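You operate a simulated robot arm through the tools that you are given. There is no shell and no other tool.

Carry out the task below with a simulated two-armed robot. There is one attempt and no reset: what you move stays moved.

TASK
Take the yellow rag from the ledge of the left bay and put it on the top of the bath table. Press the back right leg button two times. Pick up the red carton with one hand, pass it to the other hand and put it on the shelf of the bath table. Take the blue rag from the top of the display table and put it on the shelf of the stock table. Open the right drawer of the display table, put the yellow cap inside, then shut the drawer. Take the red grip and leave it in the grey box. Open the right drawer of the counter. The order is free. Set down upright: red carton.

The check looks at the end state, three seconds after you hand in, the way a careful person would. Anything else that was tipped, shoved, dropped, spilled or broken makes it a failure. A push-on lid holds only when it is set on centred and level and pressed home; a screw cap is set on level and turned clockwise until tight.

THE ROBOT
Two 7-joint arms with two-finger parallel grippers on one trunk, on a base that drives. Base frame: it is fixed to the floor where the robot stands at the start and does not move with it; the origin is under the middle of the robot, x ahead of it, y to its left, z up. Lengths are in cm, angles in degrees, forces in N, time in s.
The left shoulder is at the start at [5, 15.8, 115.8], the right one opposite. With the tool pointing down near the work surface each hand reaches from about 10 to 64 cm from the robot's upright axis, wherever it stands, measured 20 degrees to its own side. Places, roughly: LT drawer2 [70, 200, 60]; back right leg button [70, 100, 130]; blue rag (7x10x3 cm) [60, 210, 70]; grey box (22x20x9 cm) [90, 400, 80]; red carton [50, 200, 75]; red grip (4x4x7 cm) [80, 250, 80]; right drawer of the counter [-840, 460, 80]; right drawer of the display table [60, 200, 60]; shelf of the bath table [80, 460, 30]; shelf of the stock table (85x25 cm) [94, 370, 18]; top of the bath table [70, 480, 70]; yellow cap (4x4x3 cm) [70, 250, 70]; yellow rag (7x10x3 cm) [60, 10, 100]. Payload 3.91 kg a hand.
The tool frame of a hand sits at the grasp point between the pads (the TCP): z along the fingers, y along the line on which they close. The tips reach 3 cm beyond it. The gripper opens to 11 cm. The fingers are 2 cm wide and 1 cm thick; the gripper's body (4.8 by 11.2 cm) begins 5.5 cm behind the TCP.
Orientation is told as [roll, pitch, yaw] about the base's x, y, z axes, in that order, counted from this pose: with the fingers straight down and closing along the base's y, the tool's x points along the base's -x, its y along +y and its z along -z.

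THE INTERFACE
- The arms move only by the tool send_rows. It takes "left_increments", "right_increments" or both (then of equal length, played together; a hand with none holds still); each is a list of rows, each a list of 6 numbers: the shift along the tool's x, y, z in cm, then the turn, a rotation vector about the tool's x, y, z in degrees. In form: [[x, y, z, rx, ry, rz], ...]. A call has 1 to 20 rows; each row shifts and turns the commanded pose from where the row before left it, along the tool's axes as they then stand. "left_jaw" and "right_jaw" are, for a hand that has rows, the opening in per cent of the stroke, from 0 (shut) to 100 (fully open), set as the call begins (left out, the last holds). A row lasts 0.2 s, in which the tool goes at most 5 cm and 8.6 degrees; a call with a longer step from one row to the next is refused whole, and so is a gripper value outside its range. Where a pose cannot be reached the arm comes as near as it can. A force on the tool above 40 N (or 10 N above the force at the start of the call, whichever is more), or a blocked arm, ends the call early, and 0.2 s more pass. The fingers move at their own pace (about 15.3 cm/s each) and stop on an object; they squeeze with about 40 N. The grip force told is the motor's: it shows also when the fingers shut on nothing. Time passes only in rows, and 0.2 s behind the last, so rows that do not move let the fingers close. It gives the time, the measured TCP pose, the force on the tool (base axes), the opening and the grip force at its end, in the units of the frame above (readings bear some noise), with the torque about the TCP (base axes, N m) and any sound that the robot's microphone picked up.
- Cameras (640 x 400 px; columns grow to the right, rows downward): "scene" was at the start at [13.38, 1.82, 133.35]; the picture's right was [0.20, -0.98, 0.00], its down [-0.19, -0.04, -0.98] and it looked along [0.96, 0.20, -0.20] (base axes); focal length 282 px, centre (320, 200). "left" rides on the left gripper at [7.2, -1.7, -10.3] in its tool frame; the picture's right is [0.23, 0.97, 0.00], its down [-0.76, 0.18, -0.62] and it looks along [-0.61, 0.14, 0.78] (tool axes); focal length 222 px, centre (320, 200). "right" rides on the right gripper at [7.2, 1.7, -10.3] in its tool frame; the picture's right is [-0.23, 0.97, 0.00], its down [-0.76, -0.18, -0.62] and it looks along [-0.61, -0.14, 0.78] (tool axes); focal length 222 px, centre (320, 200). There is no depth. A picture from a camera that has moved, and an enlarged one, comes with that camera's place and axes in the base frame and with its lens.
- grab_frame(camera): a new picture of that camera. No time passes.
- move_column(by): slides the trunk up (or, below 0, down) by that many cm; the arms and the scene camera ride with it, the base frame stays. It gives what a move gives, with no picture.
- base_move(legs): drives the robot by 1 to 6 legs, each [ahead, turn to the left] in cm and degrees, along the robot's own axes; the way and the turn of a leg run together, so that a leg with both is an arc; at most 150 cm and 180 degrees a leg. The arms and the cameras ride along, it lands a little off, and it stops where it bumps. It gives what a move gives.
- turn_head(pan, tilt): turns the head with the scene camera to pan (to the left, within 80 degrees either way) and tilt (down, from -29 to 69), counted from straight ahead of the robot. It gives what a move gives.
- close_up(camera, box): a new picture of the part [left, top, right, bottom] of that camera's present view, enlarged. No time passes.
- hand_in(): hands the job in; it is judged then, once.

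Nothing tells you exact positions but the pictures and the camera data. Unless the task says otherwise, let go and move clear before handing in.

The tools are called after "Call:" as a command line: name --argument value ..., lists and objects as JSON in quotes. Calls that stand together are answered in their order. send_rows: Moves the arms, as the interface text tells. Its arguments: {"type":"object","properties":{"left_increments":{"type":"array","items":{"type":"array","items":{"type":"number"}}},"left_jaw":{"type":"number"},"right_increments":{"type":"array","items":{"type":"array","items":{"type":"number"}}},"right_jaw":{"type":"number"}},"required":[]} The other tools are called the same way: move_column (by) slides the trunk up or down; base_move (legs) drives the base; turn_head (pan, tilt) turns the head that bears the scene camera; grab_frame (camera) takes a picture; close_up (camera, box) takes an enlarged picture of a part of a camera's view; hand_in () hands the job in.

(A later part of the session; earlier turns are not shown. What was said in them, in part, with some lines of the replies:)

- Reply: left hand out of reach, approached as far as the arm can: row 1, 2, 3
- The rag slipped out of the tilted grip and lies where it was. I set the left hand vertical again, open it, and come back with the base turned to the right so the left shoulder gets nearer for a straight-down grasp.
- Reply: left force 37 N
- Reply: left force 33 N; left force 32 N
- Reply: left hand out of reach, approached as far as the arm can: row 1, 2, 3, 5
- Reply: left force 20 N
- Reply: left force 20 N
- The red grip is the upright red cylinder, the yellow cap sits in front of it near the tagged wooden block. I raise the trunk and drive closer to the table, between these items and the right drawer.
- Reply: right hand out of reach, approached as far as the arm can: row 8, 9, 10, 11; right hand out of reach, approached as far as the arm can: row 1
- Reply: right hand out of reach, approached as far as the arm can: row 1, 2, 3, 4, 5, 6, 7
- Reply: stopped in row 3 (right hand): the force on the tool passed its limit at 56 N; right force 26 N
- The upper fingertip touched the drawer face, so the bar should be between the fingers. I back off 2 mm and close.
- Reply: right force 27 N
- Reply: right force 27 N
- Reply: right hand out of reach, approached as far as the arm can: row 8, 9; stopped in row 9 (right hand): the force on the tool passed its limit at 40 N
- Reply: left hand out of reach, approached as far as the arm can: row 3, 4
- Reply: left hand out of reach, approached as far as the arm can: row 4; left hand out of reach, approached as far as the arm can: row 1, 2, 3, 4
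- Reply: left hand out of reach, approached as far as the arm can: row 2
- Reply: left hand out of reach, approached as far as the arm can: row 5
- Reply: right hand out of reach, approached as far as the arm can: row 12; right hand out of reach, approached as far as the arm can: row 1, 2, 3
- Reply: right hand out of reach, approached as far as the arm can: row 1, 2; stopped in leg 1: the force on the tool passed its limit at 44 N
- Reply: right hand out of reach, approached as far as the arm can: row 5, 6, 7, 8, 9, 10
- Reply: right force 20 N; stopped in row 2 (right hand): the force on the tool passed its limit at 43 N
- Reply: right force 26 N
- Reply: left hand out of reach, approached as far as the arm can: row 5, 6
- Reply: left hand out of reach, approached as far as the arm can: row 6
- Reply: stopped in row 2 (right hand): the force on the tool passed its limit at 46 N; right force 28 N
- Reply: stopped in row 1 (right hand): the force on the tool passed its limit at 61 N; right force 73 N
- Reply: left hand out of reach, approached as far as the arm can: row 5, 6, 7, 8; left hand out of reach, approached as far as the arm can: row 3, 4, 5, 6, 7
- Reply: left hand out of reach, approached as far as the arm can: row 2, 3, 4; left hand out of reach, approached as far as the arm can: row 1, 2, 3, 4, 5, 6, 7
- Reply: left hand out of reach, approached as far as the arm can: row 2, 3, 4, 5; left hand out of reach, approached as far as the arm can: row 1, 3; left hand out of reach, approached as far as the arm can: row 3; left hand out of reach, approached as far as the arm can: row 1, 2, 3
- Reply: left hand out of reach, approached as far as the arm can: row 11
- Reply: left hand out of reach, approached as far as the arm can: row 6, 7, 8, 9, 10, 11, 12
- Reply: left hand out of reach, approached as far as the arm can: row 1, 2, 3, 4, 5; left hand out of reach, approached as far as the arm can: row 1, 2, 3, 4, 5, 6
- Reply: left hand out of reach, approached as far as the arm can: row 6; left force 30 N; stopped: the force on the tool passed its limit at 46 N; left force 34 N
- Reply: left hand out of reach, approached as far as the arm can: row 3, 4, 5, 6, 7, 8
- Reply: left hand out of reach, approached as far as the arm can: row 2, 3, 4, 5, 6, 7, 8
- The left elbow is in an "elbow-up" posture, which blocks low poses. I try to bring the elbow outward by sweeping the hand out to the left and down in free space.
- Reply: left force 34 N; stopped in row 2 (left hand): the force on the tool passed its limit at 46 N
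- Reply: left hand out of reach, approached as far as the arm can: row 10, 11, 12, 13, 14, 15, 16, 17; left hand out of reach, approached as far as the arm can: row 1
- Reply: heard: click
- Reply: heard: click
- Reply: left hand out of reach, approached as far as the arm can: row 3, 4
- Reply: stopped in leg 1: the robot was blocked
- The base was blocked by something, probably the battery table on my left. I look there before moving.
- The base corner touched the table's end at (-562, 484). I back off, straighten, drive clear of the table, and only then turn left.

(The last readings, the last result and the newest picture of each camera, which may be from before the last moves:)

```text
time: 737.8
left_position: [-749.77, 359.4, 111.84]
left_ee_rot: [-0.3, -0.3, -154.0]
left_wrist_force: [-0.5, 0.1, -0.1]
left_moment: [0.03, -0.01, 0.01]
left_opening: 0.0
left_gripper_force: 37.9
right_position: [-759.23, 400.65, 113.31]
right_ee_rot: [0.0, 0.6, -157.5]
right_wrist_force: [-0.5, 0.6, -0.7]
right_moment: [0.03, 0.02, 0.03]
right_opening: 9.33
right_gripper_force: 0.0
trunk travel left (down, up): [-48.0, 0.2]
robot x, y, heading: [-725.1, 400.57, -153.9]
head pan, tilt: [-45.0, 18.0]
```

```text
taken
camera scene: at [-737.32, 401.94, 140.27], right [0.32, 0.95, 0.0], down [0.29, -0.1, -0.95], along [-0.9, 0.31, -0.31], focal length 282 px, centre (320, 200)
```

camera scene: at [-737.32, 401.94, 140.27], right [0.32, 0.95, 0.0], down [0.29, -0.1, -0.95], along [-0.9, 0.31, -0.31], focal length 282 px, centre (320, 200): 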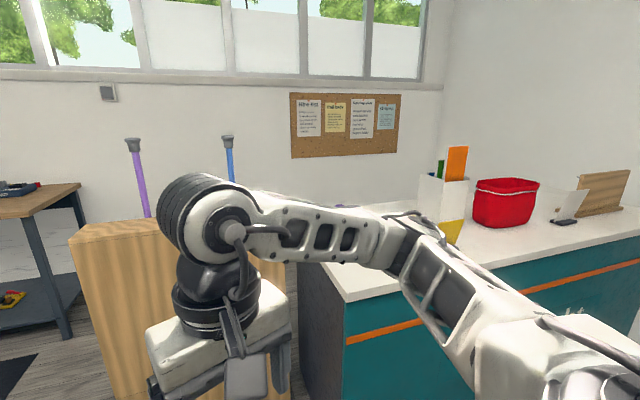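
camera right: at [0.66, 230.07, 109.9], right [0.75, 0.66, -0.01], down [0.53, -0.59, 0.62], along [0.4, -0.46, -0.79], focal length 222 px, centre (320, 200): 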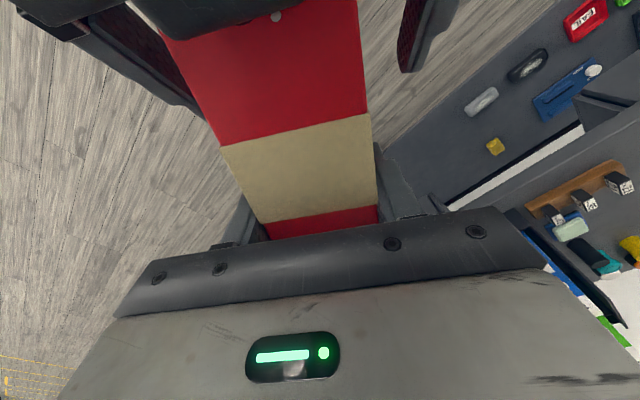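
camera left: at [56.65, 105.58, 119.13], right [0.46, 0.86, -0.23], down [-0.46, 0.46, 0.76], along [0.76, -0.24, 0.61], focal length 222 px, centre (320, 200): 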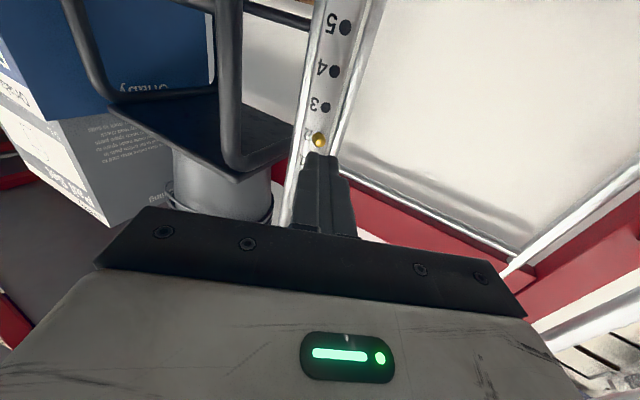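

The wooden piece is a free-standing panel; the way behind the counter is between it and the workbench. I take it in steps, looking each time.

Call:
base_move --legs '[[0, 13], [150, 0]]'

Call:
base_move --legs '[[0, -75]]'

Call:
turn_head --pan -20 --tilt 18

Call:
grab_frame --camera "scene"

Call:
turn_head --pan 40 --tilt 25

Call:
grab_frame --camera "scene"

```text
time: 746.1
left_position: [-856.43, 260.87, 111.77]
left_ee_rot: [-0.4, -0.3, -141.2]
left_wrist_force: [-0.9, 0.3, 0.6]
left_moment: [-0.02, 0.01, -0.01]
left_opening: 0.02
left_gripper_force: 37.7
right_position: [-874.89, 298.87, 113.32]
right_ee_rot: [0.1, 0.5, -144.6]
right_wrist_force: [-0.9, -0.6, -0.2]
right_moment: [0.0, 0.01, 0.03]
right_opening: 9.35
right_gripper_force: 0.3
trunk travel left (down, up): [-48.0, 0.2]
robot x, y, heading: [-841.72, 306.58, -141.0]
head pan, tilt: [-45.0, 18.0]
```

```text
time: 749.7
left_position: [-889.6, 309.39, 111.79]
left_ee_rot: [-0.3, -0.3, 143.5]
left_wrist_force: [-0.1, 0.7, -0.2]
left_moment: [-0.02, -0.01, 0.01]
left_opening: 0.02
left_gripper_force: 37.6
right_position: [-857.43, 336.75, 113.18]
right_ee_rot: [-0.1, 0.4, 140.0]
right_wrist_force: [-0.3, -0.6, 0.1]
right_moment: [0.01, 0.02, 0.03]
right_opening: 9.34
right_gripper_force: 0.0
trunk travel left (down, up): [-48.0, 0.2]
robot x, y, heading: [-841.72, 306.59, 143.5]
head pan, tilt: [-45.0, 18.0]
```

```text
time: 750.6
left_position: [-889.75, 309.36, 111.85]
left_ee_rot: [-0.3, -0.3, 143.5]
left_wrist_force: [0.2, 0.1, -0.3]
left_moment: [-0.01, -0.01, -0.01]
left_opening: 0.01
left_gripper_force: 37.4
right_position: [-857.47, 336.79, 113.18]
right_ee_rot: [0.0, 0.5, 140.0]
right_wrist_force: [-0.3, -0.3, 0.5]
right_moment: [0.03, -0.01, 0.0]
right_opening: 9.38
right_gripper_force: 0.1
trunk travel left (down, up): [-48.0, 0.2]
robot x, y, heading: [-841.58, 306.56, 143.2]
head pan, tilt: [-20.0, 18.0]
```

```text
taken
camera scene: at [-849.74, 316.7, 140.27], right [0.83, 0.55, 0.0], down [0.17, -0.26, -0.95], along [-0.52, 0.79, -0.31], focal length 282 px, centre (320, 200)
```

scene: 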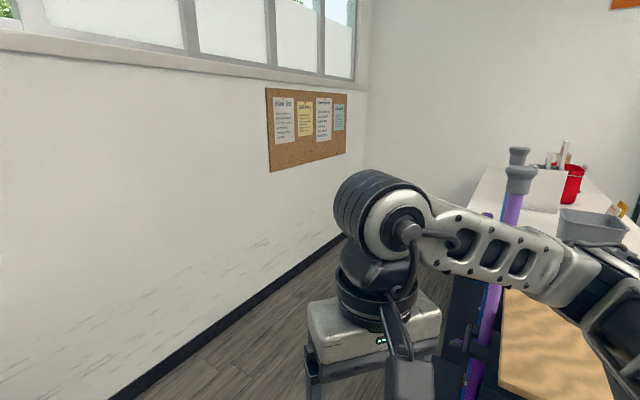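

```text
time: 751.9
left_position: [-889.66, 309.36, 111.76]
left_ee_rot: [-0.3, -0.3, 143.5]
left_wrist_force: [1.2, -0.7, 0.7]
left_moment: [0.03, 0.01, -0.03]
left_opening: 0.0
left_gripper_force: 37.7
right_position: [-857.55, 336.78, 113.32]
right_ee_rot: [0.0, 0.5, 140.1]
right_wrist_force: [-0.9, 0.2, 0.1]
right_moment: [0.02, 0.03, -0.01]
right_opening: 9.34
right_gripper_force: 0.1
trunk travel left (down, up): [-48.0, 0.2]
robot x, y, heading: [-841.72, 306.62, 143.7]
head pan, tilt: [40.0, 25.0]
```

```text
taken
camera scene: at [-853.8, 308.36, 139.13], right [-0.06, 1.0, 0.0], down [0.42, 0.03, -0.91], along [-0.9, -0.05, -0.42], focal length 282 px, centre (320, 200)
```

scene: 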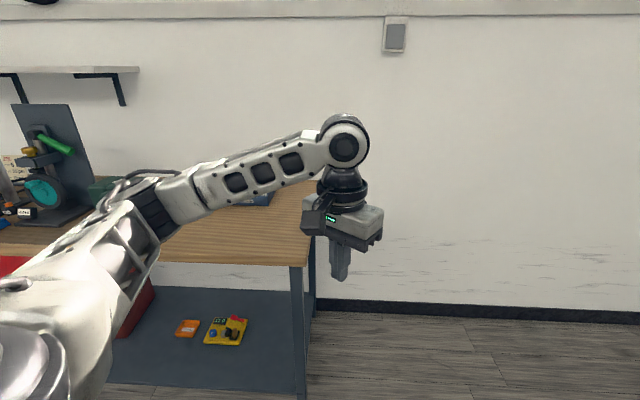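

The right elbow is about 18 cm from the purple stick behind the panel, so I steer further toward the wall before turning in.

Call:
base_move --legs '[[0, 10], [68, 0]]'

Call:
turn_head --pan -45 --tilt 20

Call:
grab_frame --camera "scene"

Call:
turn_head --pan -75 --tilt 25

Call:
grab_frame --camera "scene"

```text
time: 756.3
left_position: [-950.43, 330.37, 111.8]
left_ee_rot: [-0.3, -0.3, 154.2]
left_wrist_force: [0.0, -0.3, -0.5]
left_moment: [-0.01, -0.02, -0.03]
left_opening: 0.02
left_gripper_force: 37.3
right_position: [-923.88, 363.45, 113.33]
right_ee_rot: [0.0, 0.4, 150.8]
right_wrist_force: [-0.4, 0.0, -0.1]
right_moment: [-0.04, -0.01, 0.01]
right_opening: 9.35
right_gripper_force: 0.1
trunk travel left (down, up): [-48.0, 0.2]
robot x, y, heading: [-902.76, 336.48, 154.3]
head pan, tilt: [40.0, 25.0]
```

```text
time: 757.9
left_position: [-950.41, 330.51, 111.72]
left_ee_rot: [-0.3, -0.2, 154.2]
left_wrist_force: [0.3, 0.4, 0.1]
left_moment: [0.01, 0.02, 0.0]
left_opening: 0.0
left_gripper_force: 37.5
right_position: [-923.8, 363.35, 113.16]
right_ee_rot: [0.0, 0.4, 150.7]
right_wrist_force: [0.2, 0.5, -0.3]
right_moment: [0.0, 0.0, 0.01]
right_opening: 9.36
right_gripper_force: 0.0
trunk travel left (down, up): [-48.0, 0.2]
robot x, y, heading: [-902.58, 336.74, 154.2]
head pan, tilt: [-45.0, 20.0]
```

```text
taken
camera scene: at [-909.12, 347.12, 139.94], right [0.94, 0.33, 0.0], down [0.11, -0.32, -0.94], along [-0.31, 0.89, -0.34], focal length 282 px, centre (320, 200)
```

scene: 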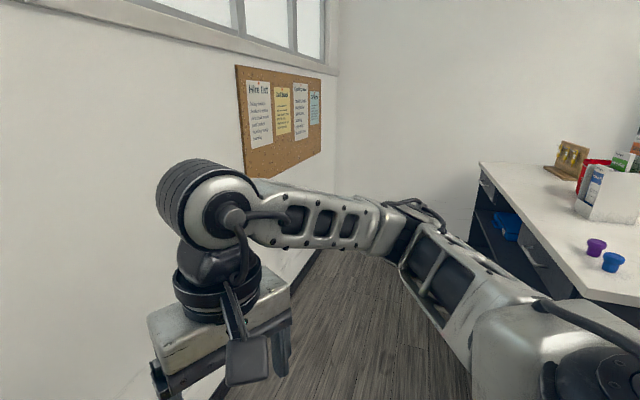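

```text
time: 758.9
left_position: [-950.47, 330.61, 111.76]
left_ee_rot: [-0.3, -0.3, 154.2]
left_wrist_force: [0.7, 0.0, 1.0]
left_moment: [0.02, 0.02, -0.04]
left_opening: 0.0
left_gripper_force: 37.0
right_position: [-923.95, 363.45, 113.31]
right_ee_rot: [0.0, 0.4, 150.6]
right_wrist_force: [0.0, -0.1, 0.4]
right_moment: [0.01, 0.0, 0.0]
right_opening: 9.33
right_gripper_force: 0.0
trunk travel left (down, up): [-48.0, 0.2]
robot x, y, heading: [-902.59, 336.44, 154.0]
head pan, tilt: [-75.0, 25.0]
```

```text
taken
camera scene: at [-904.33, 347.38, 139.13], right [0.98, -0.19, 0.0], down [-0.08, -0.41, -0.91], along [0.17, 0.89, -0.42], focal length 282 px, centre (320, 200)
```

scene: 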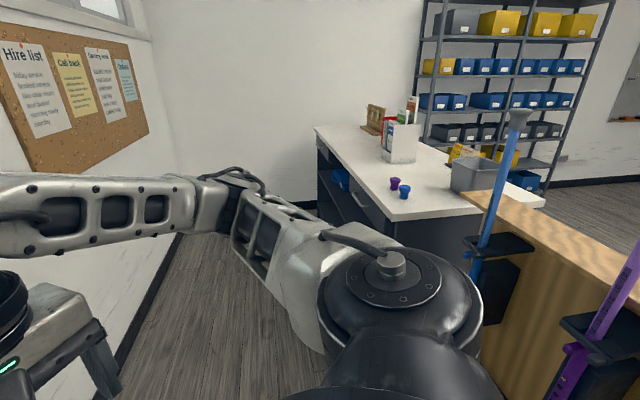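

Now I see the staff side of the counter with drawers on its back (x≈-856). I turn in behind it and face the right-hand drawer near y≈460.

Call:
base_move --legs '[[0, -54], [125, 0]]'

Call:
turn_head --pan -70 --tilt 30

Call:
grab_frame --camera "scene"

```text
time: 767.8
left_position: [-957.1, 497.39, 111.7]
left_ee_rot: [-0.3, -0.3, 100.3]
left_wrist_force: [-0.8, -0.3, -0.6]
left_moment: [-0.01, -0.03, -0.02]
left_opening: 0.01
left_gripper_force: 37.5
right_position: [-915.0, 495.45, 113.23]
right_ee_rot: [0.0, 0.4, 96.8]
right_wrist_force: [-0.9, 0.3, 0.1]
right_moment: [0.0, -0.01, -0.01]
right_opening: 9.37
right_gripper_force: 0.1
trunk travel left (down, up): [-48.0, 0.2]
robot x, y, heading: [-924.27, 462.55, 100.0]
head pan, tilt: [-75.0, 25.0]
```

```text
time: 768.4
left_position: [-957.2, 497.42, 111.76]
left_ee_rot: [-0.3, -0.4, 100.3]
left_wrist_force: [0.3, -0.1, 0.1]
left_moment: [0.01, -0.01, 0.03]
left_opening: 0.01
left_gripper_force: 37.6
right_position: [-914.87, 495.29, 113.36]
right_ee_rot: [0.1, 0.5, 96.8]
right_wrist_force: [0.1, 0.3, -0.5]
right_moment: [0.0, 0.0, 0.06]
right_opening: 9.35
right_gripper_force: 0.1
trunk travel left (down, up): [-48.0, 0.2]
robot x, y, heading: [-924.1, 462.29, 100.1]
head pan, tilt: [-70.0, 30.0]
```

```text
taken
camera scene: at [-916.73, 470.92, 138.34], right [0.5, -0.86, 0.0], down [-0.43, -0.25, -0.87], along [0.75, 0.44, -0.5], focal length 282 px, centre (320, 200)
```

scene: 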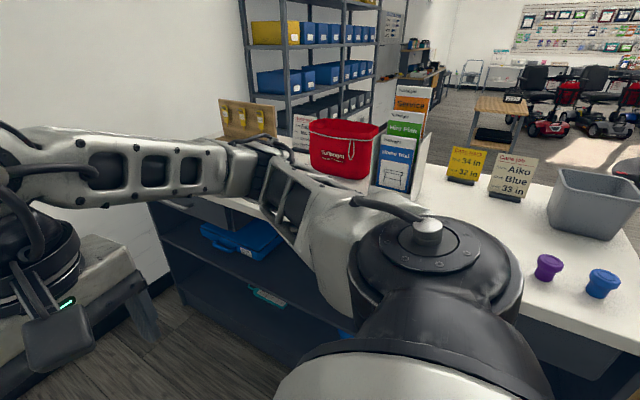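

Call:
base_move --legs '[[0, -100]]'

Call:
turn_head --pan 0 --tilt 40

Call:
grab_frame --camera "scene"

Call:
turn_head --pan 30 --tilt 40

Call:
grab_frame --camera "scene"

```text
time: 773.0
left_position: [-883.86, 489.04, 111.73]
left_ee_rot: [-0.2, -0.3, 0.2]
left_wrist_force: [-0.2, 0.2, 0.2]
left_moment: [-0.02, -0.01, -0.01]
left_opening: 0.0
left_gripper_force: 37.5
right_position: [-893.27, 447.69, 113.28]
right_ee_rot: [0.0, 0.5, -3.3]
right_wrist_force: [0.0, 0.4, 0.3]
right_moment: [0.02, -0.05, 0.01]
right_opening: 9.36
right_gripper_force: 0.0
trunk travel left (down, up): [-48.0, 0.2]
robot x, y, heading: [-923.82, 462.76, 0.1]
head pan, tilt: [-70.0, 30.0]
```

```text
time: 774.5
left_position: [-883.95, 488.86, 111.74]
left_ee_rot: [-0.4, -0.3, 0.2]
left_wrist_force: [0.3, 0.0, -0.7]
left_moment: [0.01, 0.02, 0.01]
left_opening: 0.0
left_gripper_force: 37.7
right_position: [-893.33, 447.73, 113.23]
right_ee_rot: [0.1, 0.6, -3.2]
right_wrist_force: [0.1, 0.0, 0.3]
right_moment: [0.02, 0.0, 0.01]
right_opening: 9.35
right_gripper_force: 0.1
trunk travel left (down, up): [-48.0, 0.2]
robot x, y, heading: [-924.21, 462.21, 0.3]
head pan, tilt: [0.0, 40.0]
```

```text
taken
camera scene: at [-911.34, 462.46, 136.8], right [0.0, -1.0, 0.0], down [-0.64, 0.0, -0.77], along [0.77, 0.0, -0.64], focal length 282 px, centre (320, 200)
```

scene: 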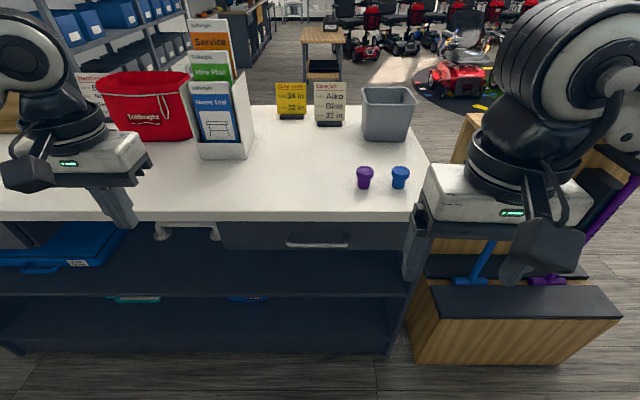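

```text
time: 775.4
left_position: [-883.98, 488.99, 111.8]
left_ee_rot: [-0.3, -0.3, 0.2]
left_wrist_force: [-0.4, 0.7, -0.5]
left_moment: [-0.02, 0.01, 0.02]
left_opening: 0.0
left_gripper_force: 37.8
right_position: [-893.22, 447.76, 113.28]
right_ee_rot: [-0.1, 0.5, -3.2]
right_wrist_force: [1.0, 0.9, -0.1]
right_moment: [0.01, 0.0, -0.01]
right_opening: 9.37
right_gripper_force: 0.1
trunk travel left (down, up): [-48.0, 0.2]
robot x, y, heading: [-923.87, 462.52, 0.3]
head pan, tilt: [30.0, 40.0]
```

```text
taken
camera scene: at [-912.48, 466.71, 136.8], right [0.5, -0.86, 0.0], down [-0.56, -0.32, -0.77], along [0.66, 0.38, -0.64], focal length 282 px, centre (320, 200)
```

scene: 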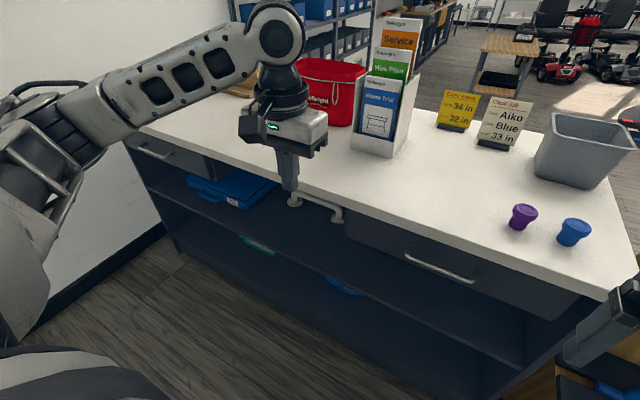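

The right drawer of the counter has a bar handle near y≈463.6. I shift the base so the right arm is in line, lower the trunk and measure the handle.

Call:
base_move --legs '[[0, 90], [22, 0], [0, -90]]'

Call:
turn_head --pan -15 --tilt 40

Call:
close_up --camera "scene" --box '[160, 160, 480, 360]'

Call:
move_column --by -25

Call:
turn_head --pan -15 --tilt 25

Call:
grab_frame --camera "scene"

```text
time: 784.8
left_position: [-885.15, 512.76, 111.73]
left_ee_rot: [-0.3, -0.3, 2.0]
left_wrist_force: [1.0, -0.7, -0.1]
left_moment: [0.0, -0.02, 0.03]
left_opening: 0.0
left_gripper_force: 38.1
right_position: [-893.36, 471.21, 113.45]
right_ee_rot: [-0.1, 0.5, -1.4]
right_wrist_force: [0.6, 0.5, -1.1]
right_moment: [0.03, 0.02, 0.0]
right_opening: 9.36
right_gripper_force: 0.0
trunk travel left (down, up): [-48.0, 0.2]
robot x, y, heading: [-924.52, 484.61, 2.0]
head pan, tilt: [30.0, 40.0]
```

```text
time: 785.9
left_position: [-885.16, 512.61, 111.8]
left_ee_rot: [-0.3, -0.3, 2.0]
left_wrist_force: [0.0, -0.1, 0.2]
left_moment: [-0.01, 0.03, -0.01]
left_opening: 0.01
left_gripper_force: 37.8
right_position: [-893.24, 471.1, 113.36]
right_ee_rot: [-0.1, 0.4, -1.5]
right_wrist_force: [0.2, 0.1, 0.3]
right_moment: [0.0, -0.01, 0.01]
right_opening: 9.35
right_gripper_force: 0.1
trunk travel left (down, up): [-48.0, 0.2]
robot x, y, heading: [-924.47, 485.34, 1.8]
head pan, tilt: [-15.0, 40.0]
```

```text
2.00 times, centred on (320, 260) of scene
camera zoom: at [-912.0, 483.15, 136.8], right [-0.23, -0.97, 0.0], down [-0.63, 0.14, -0.77], along [0.75, -0.17, -0.64], focal length 565 px, centre (320, 80)
```

zoom: 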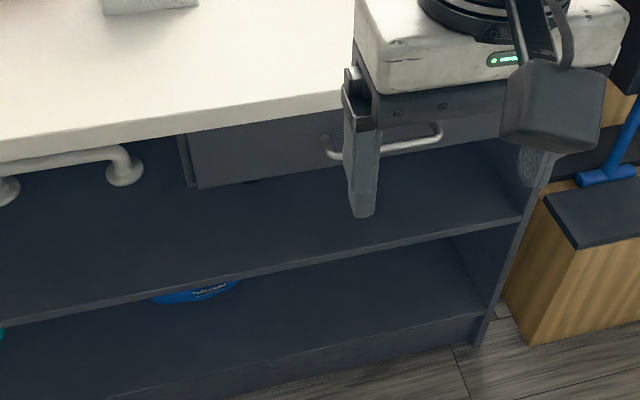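

```text
time: 788.5
left_position: [-885.15, 512.73, 86.79]
left_ee_rot: [-0.2, -0.3, 2.0]
left_wrist_force: [0.1, -0.7, 0.0]
left_moment: [-0.01, -0.02, -0.01]
left_opening: 0.02
left_gripper_force: 37.7
right_position: [-893.27, 471.14, 88.21]
right_ee_rot: [0.1, 0.3, -1.6]
right_wrist_force: [-0.2, -0.2, -0.1]
right_moment: [0.02, 0.0, -0.02]
right_opening: 9.39
right_gripper_force: 0.0
trunk travel left (down, up): [-23.0, 25.2]
robot x, y, heading: [-924.34, 484.94, 2.0]
head pan, tilt: [-15.0, 40.0]
```

```text
time: 789.2
left_position: [-885.09, 512.78, 86.78]
left_ee_rot: [-0.4, -0.3, 2.0]
left_wrist_force: [0.3, -0.8, -0.1]
left_moment: [-0.01, 0.01, -0.03]
left_opening: 0.0
left_gripper_force: 37.8
right_position: [-893.38, 471.1, 88.25]
right_ee_rot: [0.1, 0.5, -1.6]
right_wrist_force: [-0.2, -0.3, 0.3]
right_moment: [-0.01, 0.0, 0.02]
right_opening: 9.34
right_gripper_force: 0.0
trunk travel left (down, up): [-23.0, 25.2]
robot x, y, heading: [-924.47, 484.85, 1.8]
head pan, tilt: [-15.0, 25.0]
```

```text
taken
camera scene: at [-911.31, 482.98, 114.13], right [-0.23, -0.97, 0.0], down [-0.41, 0.1, -0.91], along [0.88, -0.2, -0.42], focal length 282 px, centre (320, 200)
```

scene: 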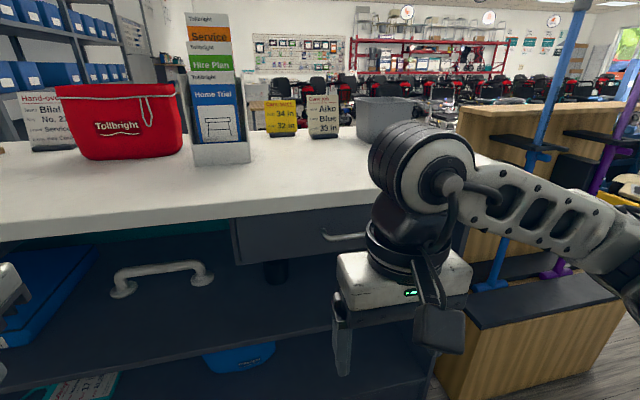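

The counter top is at z≈87.5 (edge x≈-857) and the handle bar at about x -861, y 454–470, z 80. I lower the trunk further and turn the right hand level with vertical closing, as before.

Call:
move_column --by -19

Call:
send_rows --right_increments '[[-1, 0, -2, 0, -8, 0], [-1, 0, -2, 0, -8, 0], [-1, 0, -2, 0, -8, 0], [-1, 0, -2, 0, -8, 0], [0, 0, -1, 0, -8, 0], [0, 0, 0, 0, -8, 0], [0, 0, 0, 0, -8, 0], [0, 0, 0, 0, -8, 0], [0, 0, 0, 0, -8, 0], [0, 0, 0, 0, -8, 0], [0, 0, 0, 0, -6, 0]]' --right_jaw 40

Call:
send_rows --right_increments '[[0, 0, 0, 0, 0, 8.2], [0, 0, 0, 0, 0, 8.2], [0, 0, 0, 0, 0, 8.2], [0, 0, 0, 0, 0, 8.2], [0, 0, 0, 0, 0, 8.2], [0, 0, 0, 0, 0, 8.2], [0, 0, 0, 0, 0, 8.2], [0, 0, 0, 0, 0, 8.2], [0, 0, 0, 0, 0, 8.2], [0, 0, 0, 0, 0, 8.2], [0, 0, 0, 0, 0, 8]]'

Call:
grab_frame --camera "right"

Call:
grab_frame --camera "scene"

```text
time: 791.3
left_position: [-885.27, 512.74, 67.78]
left_ee_rot: [-0.3, -0.3, 1.9]
left_wrist_force: [0.3, -0.3, -0.5]
left_moment: [0.0, -0.02, 0.01]
left_opening: 0.02
left_gripper_force: 38.1
right_position: [-893.22, 471.07, 69.29]
right_ee_rot: [0.0, 0.4, -1.5]
right_wrist_force: [-0.2, -0.2, -0.4]
right_moment: [0.01, 0.0, 0.02]
right_opening: 9.33
right_gripper_force: 0.1
trunk travel left (down, up): [-4.0, 44.2]
robot x, y, heading: [-924.24, 485.14, 1.9]
head pan, tilt: [-15.0, 25.0]
```

```text
time: 793.7
left_position: [-885.27, 512.8, 67.83]
left_ee_rot: [-0.4, -0.4, 1.9]
left_wrist_force: [0.6, 0.6, 0.5]
left_moment: [0.01, -0.05, 0.02]
left_opening: 0.0
left_gripper_force: 38.4
right_position: [-884.16, 477.01, 83.86]
right_ee_rot: [-0.4, -85.7, -1.1]
right_wrist_force: [-0.2, 0.9, 0.0]
right_moment: [-0.01, -0.03, -0.03]
right_opening: 4.4
right_gripper_force: 0.1
right hand out of reach, approached as far as the arm can: row 6, 7, 8, 9, 10, 11
trunk travel left (down, up): [-4.0, 44.2]
robot x, y, heading: [-924.47, 484.75, 1.9]
head pan, tilt: [-15.0, 25.0]
```

```text
time: 796.1
left_position: [-885.18, 512.68, 67.76]
left_ee_rot: [-0.2, -0.3, 2.1]
left_wrist_force: [0.7, -0.6, -0.7]
left_moment: [0.0, 0.01, 0.02]
left_opening: 0.0
left_gripper_force: 37.5
right_position: [-884.16, 476.83, 83.85]
right_ee_rot: [85.5, 0.2, -91.6]
right_wrist_force: [-0.9, -0.5, 0.7]
right_moment: [0.02, -0.01, 0.02]
right_opening: 4.42
right_gripper_force: 0.1
trunk travel left (down, up): [-4.0, 44.2]
robot x, y, heading: [-924.68, 485.03, 2.0]
head pan, tilt: [-15.0, 25.0]
```

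```text
taken
camera right: at [-894.3, 484.5, 86.57], right [0.07, -0.23, 0.97], down [-0.66, -0.74, -0.13], along [0.75, -0.63, -0.2], focal length 222 px, centre (320, 200)
```

right: 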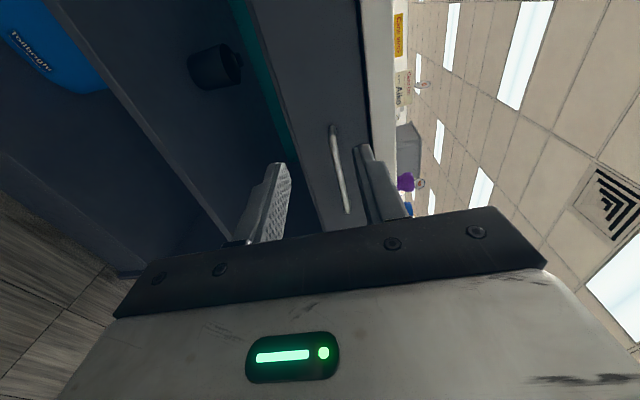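

```text
taken
camera scene: at [-911.31, 482.98, 95.13], right [-0.23, -0.97, 0.0], down [-0.41, 0.1, -0.91], along [0.88, -0.2, -0.42], focal length 282 px, centre (320, 200)
```

scene: 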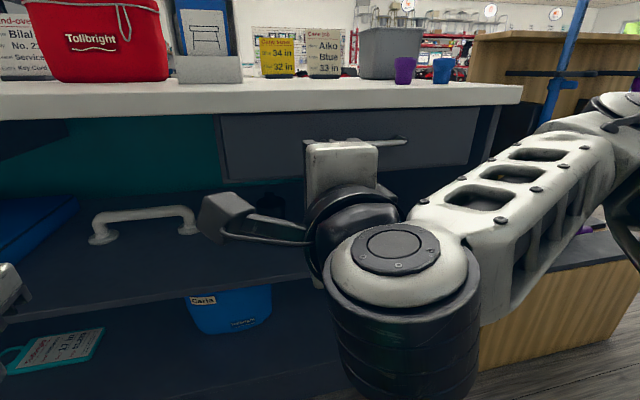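

The hand is level. The handle bar is now measured at x≈-861, z≈82.5, centre y≈461.5. I move in line with it and approach.

Call:
send_rows --right_increments '[[-2.9, 0.1, 0, 0, 0, 0], [-2.9, 0.1, 0, 0, 0, 0], [-2.9, 0.1, 0, 0, 0, 0], [-2.9, 0.1, 0, 0, 0, 0], [-2.9, 0.1, 0, 0, 0, 0], [0, 0, 2.5, 0, 0, 0], [0, 0, 2.5, 0, 0, 0], [0, 0, 2.5, 0, 0, 0], [0, 0, 2.5, 0, 0, 0], [0, 0, 2.5, 0, 0, 0]]'

Call:
grab_frame --camera "right"

Call:
grab_frame --camera "scene"

```text
time: 798.3
left_position: [-885.23, 512.67, 67.8]
left_ee_rot: [-0.3, -0.3, 1.8]
left_wrist_force: [0.5, 0.5, 0.2]
left_moment: [0.01, -0.05, 0.0]
left_opening: 0.01
left_gripper_force: 37.6
right_position: [-868.16, 464.43, 85.64]
right_ee_rot: [85.7, -0.1, -91.5]
right_wrist_force: [-10.2, -2.7, 1.3]
right_moment: [0.0, 0.24, 0.0]
right_opening: 4.38
right_gripper_force: 0.1
right hand out of reach, approached as far as the arm can: row 1, 2, 3, 4, 5
trunk travel left (down, up): [-4.0, 44.2]
robot x, y, heading: [-924.34, 484.99, 1.8]
head pan, tilt: [-15.0, 25.0]
stopped in row 10 (right hand): the force on the tool passed its limit at 64 N (the readings are from after the stop); the commanded pose is now the measured one
```

```text
taken
camera right: at [-878.22, 472.06, 88.17], right [0.07, -0.23, 0.97], down [-0.65, -0.74, -0.13], along [0.75, -0.63, -0.2], focal length 222 px, centre (320, 200)
```

right: 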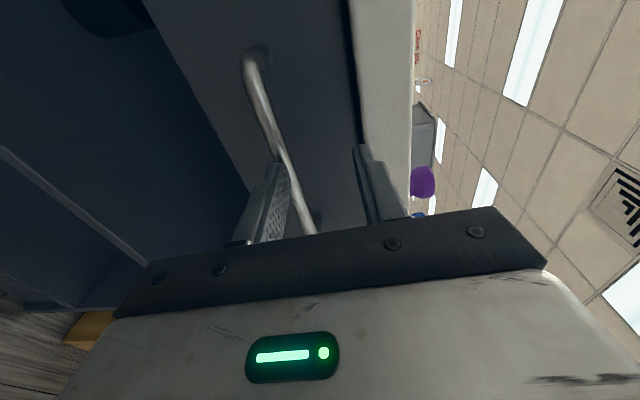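

```text
taken
camera scene: at [-911.41, 482.94, 95.15], right [-0.23, -0.97, 0.0], down [-0.41, 0.1, -0.91], along [0.88, -0.21, -0.42], focal length 282 px, centre (320, 200)
```

scene: 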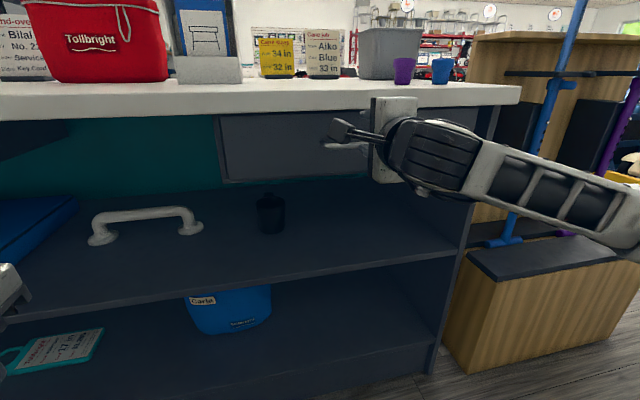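

The lower finger met the bar: the bar is at x≈-864, z≈82.7, and my hand had drifted up to 85.6. I back off, lower the trunk 3 cm and come in again.

Call:
send_rows --right_increments '[[0, 0, -2, 0, 0, 0], [0, 0, -2, 0, 0, 0]]'

Call:
move_column --by -3

Call:
grab_frame --camera "right"

Call:
close_up --camera "scene" --box '[280, 80, 440, 200]'

```text
time: 798.9
left_position: [-885.14, 512.77, 67.74]
left_ee_rot: [-0.3, -0.2, 2.0]
left_wrist_force: [-0.8, -0.4, -0.7]
left_moment: [0.02, -0.01, -0.01]
left_opening: 0.0
left_gripper_force: 37.7
right_position: [-872.09, 464.61, 85.84]
right_ee_rot: [85.4, -0.1, -91.6]
right_wrist_force: [-0.1, -0.7, -0.5]
right_moment: [0.06, -0.02, 0.01]
right_opening: 4.42
right_gripper_force: 0.0
trunk travel left (down, up): [-4.0, 44.2]
robot x, y, heading: [-924.47, 485.08, 1.8]
head pan, tilt: [-15.0, 25.0]
```

```text
time: 799.7
left_position: [-885.2, 512.67, 64.78]
left_ee_rot: [-0.3, -0.3, 2.0]
left_wrist_force: [-0.1, 0.0, -0.2]
left_moment: [-0.03, -0.02, -0.02]
left_opening: 0.0
left_gripper_force: 38.1
right_position: [-872.03, 464.68, 82.78]
right_ee_rot: [85.2, -0.1, -91.5]
right_wrist_force: [-0.4, -0.1, -0.1]
right_moment: [-0.01, 0.02, 0.01]
right_opening: 4.39
right_gripper_force: 0.0
trunk travel left (down, up): [-1.0, 47.2]
robot x, y, heading: [-924.87, 485.11, 2.1]
head pan, tilt: [-15.0, 25.0]
```

```text
taken
camera right: at [-882.13, 472.21, 85.41], right [0.07, -0.23, 0.97], down [-0.66, -0.74, -0.13], along [0.75, -0.63, -0.2], focal length 222 px, centre (320, 200)
```

right: 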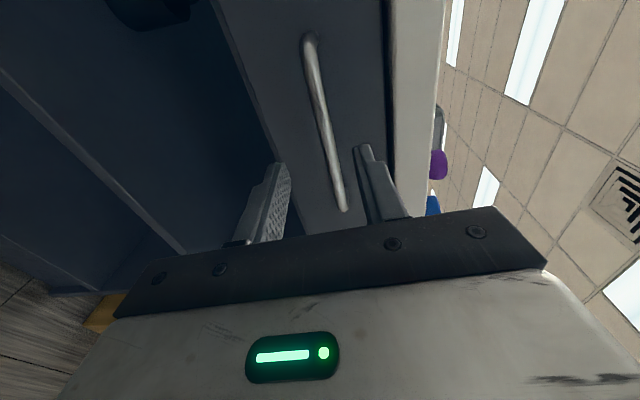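

```text
3.33 times, centred on (360, 140) of scene
camera zoom: at [-911.33, 482.96, 92.13], right [-0.23, -0.97, 0.0], down [-0.41, 0.1, -0.91], along [0.88, -0.21, -0.42], focal length 942 px, centre (187, 400)
```

zoom: 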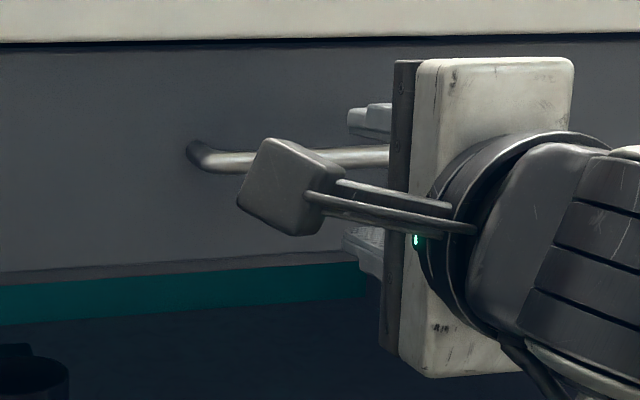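

Call:
send_rows --right_increments '[[0, 0.4, 1.5, 0, 0, 0], [0, 0.4, 1.5, 0, 0, 0], [0, 0, 1.5, 0, 0, 0], [0, 0, 1.0, 0, 0, 0]]'

Call:
grab_frame --camera "right"

Call:
close_up --camera "scene" --box '[280, 80, 440, 200]'

```text
time: 800.7
left_position: [-885.17, 512.62, 64.77]
left_ee_rot: [-0.3, -0.3, 2.0]
left_wrist_force: [0.0, 0.1, 0.2]
left_moment: [-0.01, -0.03, -0.03]
left_opening: 0.0
left_gripper_force: 37.7
right_position: [-866.5, 464.37, 83.21]
right_ee_rot: [85.6, -0.1, -91.5]
right_wrist_force: [0.4, -0.1, -0.3]
right_moment: [-0.03, -0.01, -0.02]
right_opening: 4.42
right_gripper_force: 0.0
trunk travel left (down, up): [-1.0, 47.2]
robot x, y, heading: [-924.64, 485.12, 2.0]
head pan, tilt: [-15.0, 25.0]
```

```text
taken
camera right: at [-876.65, 472.02, 85.81], right [0.07, -0.23, 0.97], down [-0.65, -0.75, -0.13], along [0.75, -0.63, -0.2], focal length 222 px, centre (320, 200)
```

right: 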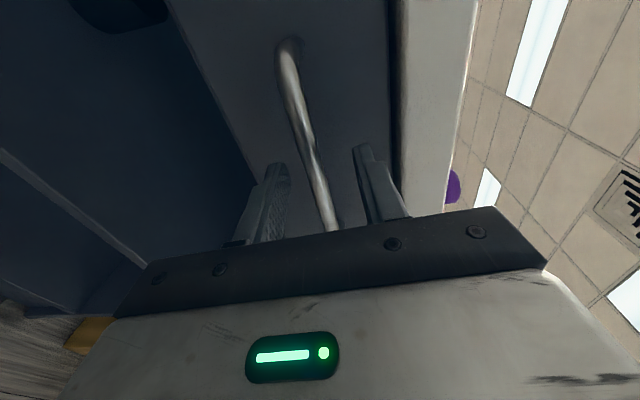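

```text
3.33 times, centred on (360, 140) of scene
camera zoom: at [-911.32, 482.96, 92.13], right [-0.23, -0.97, 0.0], down [-0.41, 0.1, -0.91], along [0.88, -0.21, -0.42], focal length 942 px, centre (187, 400)
```

zoom: 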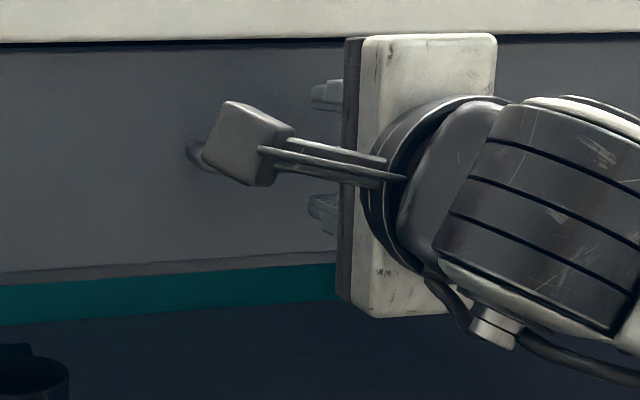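

Call:
send_rows --right_increments '[[0, 0, 0.8, 0, 0, 0], [0, 0, 0.8, 0, 0, 0], [0, 0, 0.5, 0, 0, 0]]'

Call:
grab_frame --camera "right"

```text
time: 801.5
left_position: [-885.27, 512.52, 64.83]
left_ee_rot: [-0.2, -0.3, 1.9]
left_wrist_force: [0.1, -0.4, 0.7]
left_moment: [-0.01, 0.0, 0.03]
left_opening: 0.0
left_gripper_force: 37.8
right_position: [-864.42, 464.57, 83.13]
right_ee_rot: [85.4, -0.1, -91.5]
right_wrist_force: [-5.6, -0.9, -0.3]
right_moment: [0.04, -0.1, 0.06]
right_opening: 4.37
right_gripper_force: 0.1
trunk travel left (down, up): [-1.0, 47.2]
robot x, y, heading: [-924.39, 484.66, 2.1]
head pan, tilt: [-15.0, 25.0]
```

```text
taken
camera right: at [-874.54, 472.02, 85.68], right [0.07, -0.23, 0.97], down [-0.65, -0.74, -0.13], along [0.75, -0.63, -0.2], focal length 222 px, centre (320, 200)
```

right: 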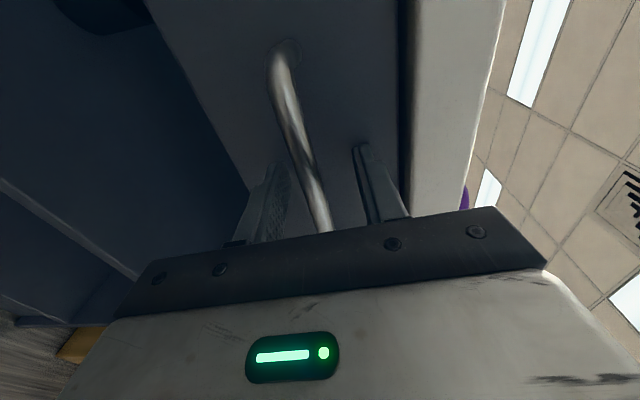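

The tips touch the drawer face, so the bar is between the fingers. I close on it.

Call:
send_rows --right_increments '[[0, 0, -0.2, 0, 0, 0], [0, 0, 0, 0, 0, 0], [0, 0, 0, 0, 0, 0], [0, 0, 0, 0, 0, 0]]' --right_jaw 0

Call:
grab_frame --camera "right"

```text
time: 802.5
left_position: [-885.11, 512.73, 64.67]
left_ee_rot: [-0.1, -0.2, 2.0]
left_wrist_force: [-0.4, 0.2, -0.2]
left_moment: [0.01, 0.01, -0.01]
left_opening: 0.02
left_gripper_force: 36.9
right_position: [-864.44, 464.39, 82.82]
right_ee_rot: [85.2, -0.2, -91.5]
right_wrist_force: [1.8, 2.3, -14.9]
right_moment: [-0.14, -0.04, -0.6]
right_opening: 1.15
right_gripper_force: 45.2
trunk travel left (down, up): [-1.0, 47.2]
robot x, y, heading: [-924.53, 484.72, 1.9]
head pan, tilt: [-15.0, 25.0]
```

```text
taken
camera right: at [-874.57, 472.02, 85.44], right [0.08, -0.23, 0.97], down [-0.66, -0.74, -0.12], along [0.75, -0.63, -0.21], focal length 222 px, centre (320, 200)
```

right: 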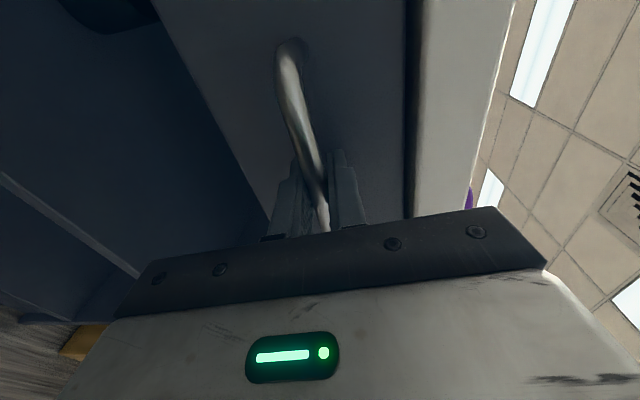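

The bar is gripped (1.15 cm). I pull the drawer by backing the base.

Call:
base_move --legs '[[-12, 0]]'

Call:
grab_frame --camera "scene"

```text
time: 803.7
left_position: [-897.27, 512.19, 64.66]
left_ee_rot: [-0.3, -0.1, 1.9]
left_wrist_force: [-0.1, -0.1, 0.2]
left_moment: [-0.02, 0.0, -0.02]
left_opening: 0.0
left_gripper_force: 37.7
right_position: [-876.59, 464.41, 82.87]
right_ee_rot: [85.1, -0.2, -91.0]
right_wrist_force: [-2.7, 21.9, -17.7]
right_moment: [0.03, -0.08, -0.08]
right_opening: 1.15
right_gripper_force: 45.5
trunk travel left (down, up): [-1.0, 47.2]
robot x, y, heading: [-936.44, 484.46, 2.1]
head pan, tilt: [-15.0, 25.0]
```

```text
taken
camera scene: at [-923.26, 482.65, 92.11], right [-0.23, -0.97, 0.0], down [-0.41, 0.09, -0.91], along [0.88, -0.21, -0.42], focal length 282 px, centre (320, 200)
```

scene: 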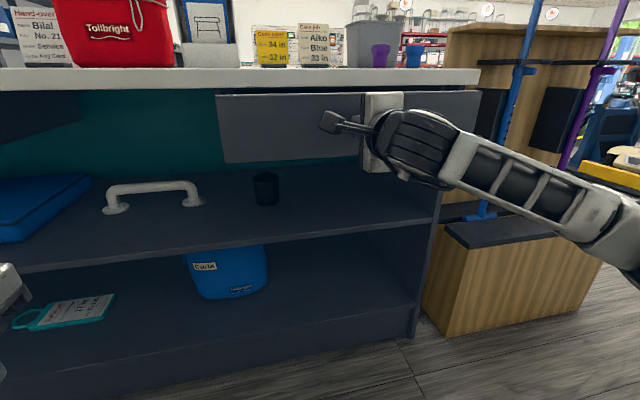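

Call:
send_rows --right_increments '[[0.15, 0, -0.8, 0, 0, 0], [0, 0, -1.2, 0, 0, 0], [0, 0, -1.2, 0, 0, 0], [0, 0, -1.2, 0, 0, 0], [0, 0, -1.2, 0, 0, 0], [0, 0, -1.2, 0, 0, 0]]'

Call:
grab_frame --camera "scene"

```text
time: 805.1
left_position: [-897.07, 512.11, 64.65]
left_ee_rot: [-0.1, -0.1, 1.9]
left_wrist_force: [-0.4, 0.1, 0.7]
left_moment: [0.03, 0.0, 0.01]
left_opening: 0.01
left_gripper_force: 38.0
right_position: [-883.33, 464.39, 82.71]
right_ee_rot: [84.2, -0.2, -91.2]
right_wrist_force: [1.8, -12.5, -29.7]
right_moment: [0.0, -0.15, 0.26]
right_opening: 1.17
right_gripper_force: 45.3
trunk travel left (down, up): [-1.0, 47.2]
robot x, y, heading: [-936.4, 484.39, 1.9]
head pan, tilt: [-15.0, 25.0]
```

```text
taken
camera scene: at [-923.19, 482.43, 92.06], right [-0.23, -0.97, 0.0], down [-0.41, 0.1, -0.91], along [0.88, -0.2, -0.43], focal length 282 px, centre (320, 200)
```

scene: 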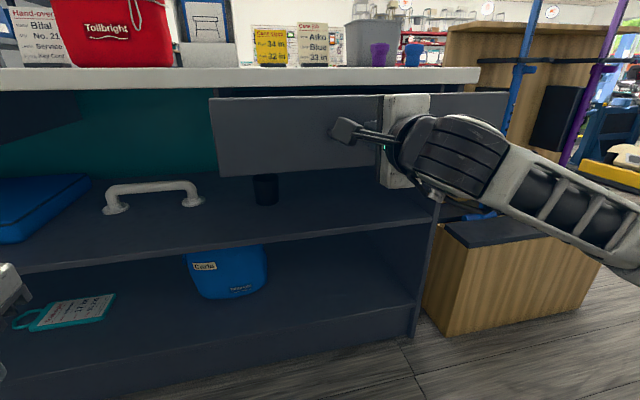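

Call:
base_move --legs '[[-4, 0]]'

Call:
send_rows --right_increments '[[0, 0, 0, 0, 0, 0], [0, 0, 0, 0, 0, 0], [0, 0, 0, 0, 0, 0]]' --right_jaw 45

Call:
grab_frame --camera "right"

Call:
grab_frame --camera "scene"

```text
time: 806.0
left_position: [-901.18, 512.14, 64.64]
left_ee_rot: [-0.2, -0.1, 1.9]
left_wrist_force: [-0.5, -0.2, 0.0]
left_moment: [0.01, 0.0, 0.01]
left_opening: 0.01
left_gripper_force: 37.7
right_position: [-887.29, 464.36, 82.71]
right_ee_rot: [84.1, -0.2, -91.1]
right_wrist_force: [-2.2, -8.6, -30.9]
right_moment: [-0.1, -0.09, -0.68]
right_opening: 1.17
right_gripper_force: 44.7
trunk travel left (down, up): [-1.0, 47.2]
robot x, y, heading: [-940.44, 484.72, 2.0]
head pan, tilt: [-15.0, 25.0]
```

```text
time: 806.8
left_position: [-901.28, 512.18, 64.69]
left_ee_rot: [-0.2, -0.2, 2.1]
left_wrist_force: [0.1, -0.8, 0.0]
left_moment: [0.01, -0.05, 0.01]
left_opening: 0.0
left_gripper_force: 37.8
right_position: [-887.49, 464.49, 82.96]
right_ee_rot: [84.3, -0.3, -91.2]
right_wrist_force: [-0.5, -0.8, 0.3]
right_moment: [0.0, 0.03, 0.01]
right_opening: 4.94
right_gripper_force: 0.0
trunk travel left (down, up): [-1.0, 47.2]
robot x, y, heading: [-940.54, 484.64, 1.7]
head pan, tilt: [-15.0, 25.0]
```

```text
taken
camera right: at [-897.51, 472.05, 85.74], right [0.09, -0.22, 0.97], down [-0.65, -0.75, -0.11], along [0.75, -0.62, -0.22], focal length 222 px, centre (320, 200)
```

right: 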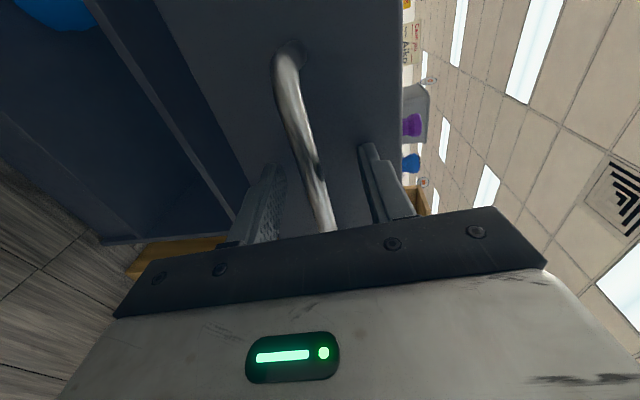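

```text
taken
camera scene: at [-927.34, 482.44, 92.14], right [-0.23, -0.97, 0.0], down [-0.41, 0.1, -0.91], along [0.88, -0.21, -0.42], focal length 282 px, centre (320, 200)
```

scene: 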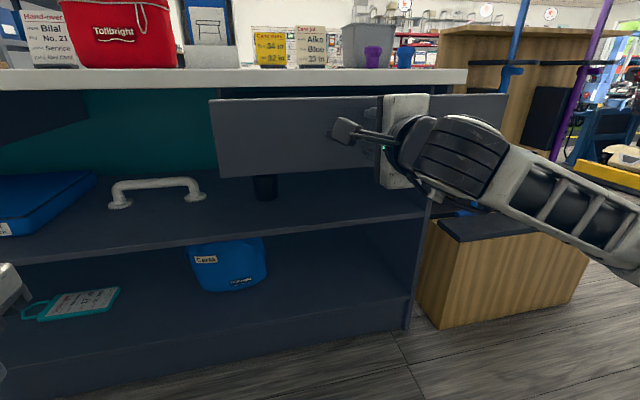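

The drawer is open about 23 cm. I retract the open hand straight back along the fingers and check the drawer stays.

Call:
send_rows --right_increments '[[0, 0, -1.0, 0, 0, 0], [0, 0, -1.5, 0, 0, 0], [0, 0, -1.5, 0, 0, 0], [0, 0, -1.5, 0, 0, 0], [0, 0, -1.5, 0, 0, 0]]'

Call:
grab_frame --camera "scene"

Call:
grab_frame --camera "right"

```text
time: 808.0
left_position: [-901.15, 512.22, 64.75]
left_ee_rot: [-0.2, -0.3, 2.0]
left_wrist_force: [0.0, 0.0, -0.4]
left_moment: [-0.03, 0.03, -0.07]
left_opening: 0.0
left_gripper_force: 38.2
right_position: [-894.38, 464.72, 83.48]
right_ee_rot: [84.3, -0.2, -91.1]
right_wrist_force: [-1.3, -0.2, 0.5]
right_moment: [-0.02, -0.01, 0.02]
right_opening: 4.94
right_gripper_force: 0.1
trunk travel left (down, up): [-1.0, 47.2]
robot x, y, heading: [-940.6, 484.46, 2.0]
head pan, tilt: [-15.0, 25.0]
```

```text
taken
camera scene: at [-927.34, 482.44, 92.13], right [-0.23, -0.97, 0.0], down [-0.41, 0.1, -0.91], along [0.88, -0.21, -0.42], focal length 282 px, centre (320, 200)
```

scene: 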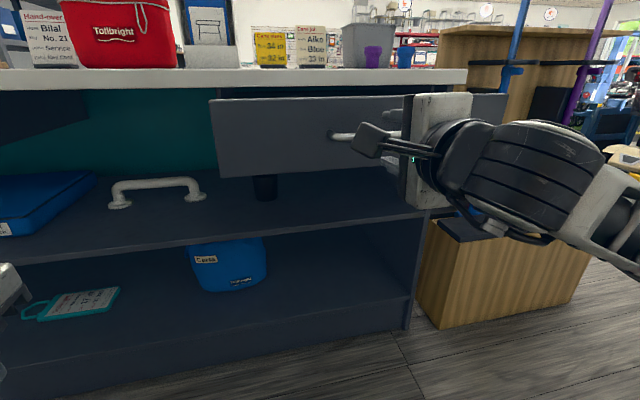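

```text
taken
camera right: at [-904.46, 472.17, 86.37], right [0.09, -0.22, 0.97], down [-0.65, -0.75, -0.11], along [0.75, -0.62, -0.22], focal length 222 px, centre (320, 200)
```

right: 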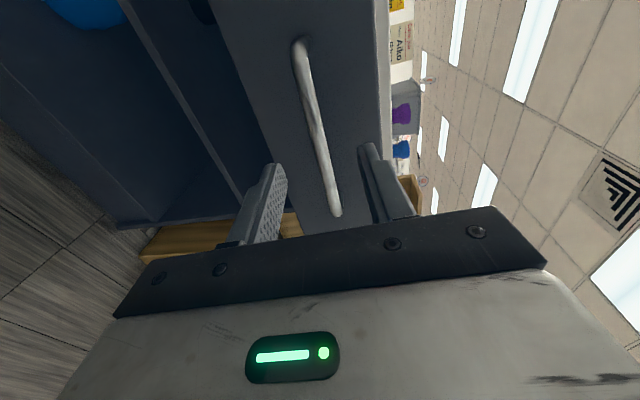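

The drawer stays open and the hand is free. I raise the arms clear and take a last look at the counter.

Call:
move_column --by 22

Call:
turn_head --pan -20 --tilt 40

Call:
grab_frame --camera "scene"

Call:
turn_head --pan 15 --tilt 30

Call:
grab_frame --camera "scene"

```text
time: 810.3
left_position: [-901.33, 512.14, 86.73]
left_ee_rot: [-0.3, -0.2, 2.0]
left_wrist_force: [0.3, 0.3, -0.8]
left_moment: [-0.03, -0.01, 0.0]
left_opening: 0.0
left_gripper_force: 38.0
right_position: [-894.3, 464.67, 105.59]
right_ee_rot: [84.3, -0.3, -91.2]
right_wrist_force: [0.1, -0.3, 0.1]
right_moment: [-0.01, 0.03, 0.02]
right_opening: 4.94
right_gripper_force: 0.2
trunk travel left (down, up): [-23.0, 25.2]
robot x, y, heading: [-940.57, 483.98, 2.0]
head pan, tilt: [-15.0, 25.0]
```

```text
time: 811.1
left_position: [-901.23, 512.21, 86.71]
left_ee_rot: [-0.3, -0.3, 2.0]
left_wrist_force: [-0.1, -0.6, -0.3]
left_moment: [-0.02, 0.02, 0.02]
left_opening: 0.01
left_gripper_force: 38.1
right_position: [-894.47, 464.57, 105.5]
right_ee_rot: [84.4, -0.3, -91.1]
right_wrist_force: [0.0, -0.3, -0.1]
right_moment: [-0.02, 0.02, 0.0]
right_opening: 4.94
right_gripper_force: 0.0
trunk travel left (down, up): [-23.0, 25.2]
robot x, y, heading: [-940.37, 484.61, 2.0]
head pan, tilt: [-20.0, 40.0]
```

```text
taken
camera scene: at [-928.23, 481.89, 111.8], right [-0.31, -0.95, 0.0], down [-0.61, 0.2, -0.77], along [0.73, -0.24, -0.64], focal length 282 px, centre (320, 200)
```

scene: 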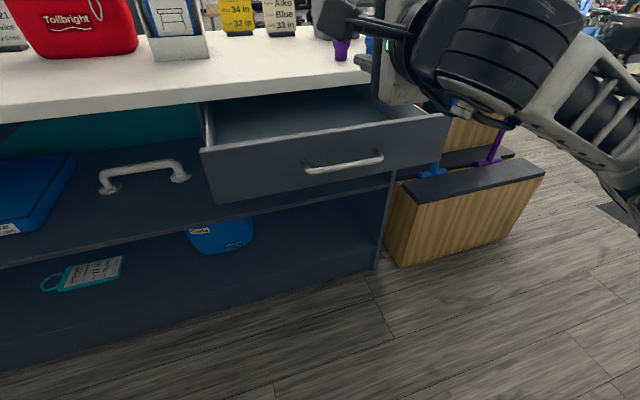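

```text
time: 812.1
left_position: [-901.09, 512.19, 86.86]
left_ee_rot: [-0.3, -0.3, 1.9]
left_wrist_force: [-0.7, 0.0, -0.4]
left_moment: [0.02, 0.01, 0.01]
left_opening: 0.0
left_gripper_force: 37.7
right_position: [-894.47, 464.59, 105.58]
right_ee_rot: [84.4, -0.3, -91.1]
right_wrist_force: [0.0, -0.2, 0.3]
right_moment: [0.0, 0.01, 0.02]
right_opening: 4.95
right_gripper_force: 0.1
trunk travel left (down, up): [-23.0, 25.2]
robot x, y, heading: [-940.44, 484.42, 1.7]
head pan, tilt: [15.0, 30.0]
```

```text
taken
camera scene: at [-927.66, 487.15, 113.33], right [0.29, -0.96, 0.0], down [-0.48, -0.14, -0.87], along [0.83, 0.25, -0.5], focal length 282 px, centre (320, 200)
```

scene: 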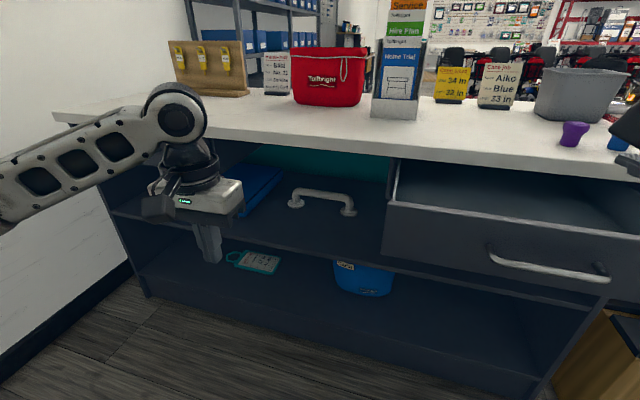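

All tasks are done: the counter drawer is open and undisturbed around, and both hands are clear. I hand the job in.

Call:
hand_in

```text
The job is handed in.
```

I finished all seven tasks and handed the job in; I have not seen the verdict.

- **Yellow rag:** it lies on the top of the bath table. It slipped once while I was picking it up, landing back on its ledge, and the second grip held.
- **Leg button:** I pressed the back right leg of the upturned stool on the rack twice. I heard a click each time, and the pin moved from hole 4 to hole 2.
- **Red carton:** the right hand picked it up and passed it to the left hand in the air. I then set it down briefly on the stock table so the left hand could regrip it. It now stands upright on the bath table shelf.
- **Blue rag:** it lies on the shelf of the stock table.
- **Yellow cap:** it is inside the right drawer of the display table, and that drawer is pushed shut to its stop.
- **Red grip:** it stands in the grey box.
- **Counter:** the right drawer, seen from the staff side, is open by about 23 cm.

Along the way I touched three things I should not have:
- The right elbow pressed against the "For hire" sign. Its foot was in the same place when I checked afterwards.
- The base bumped something at the foot of the rack at the start, and I saw nothing displaced there.
- The base also bumped the small battery table near the counter, and I saw nothing tipped there.

I did not drive back for a final check of those spots or of the display drawer.
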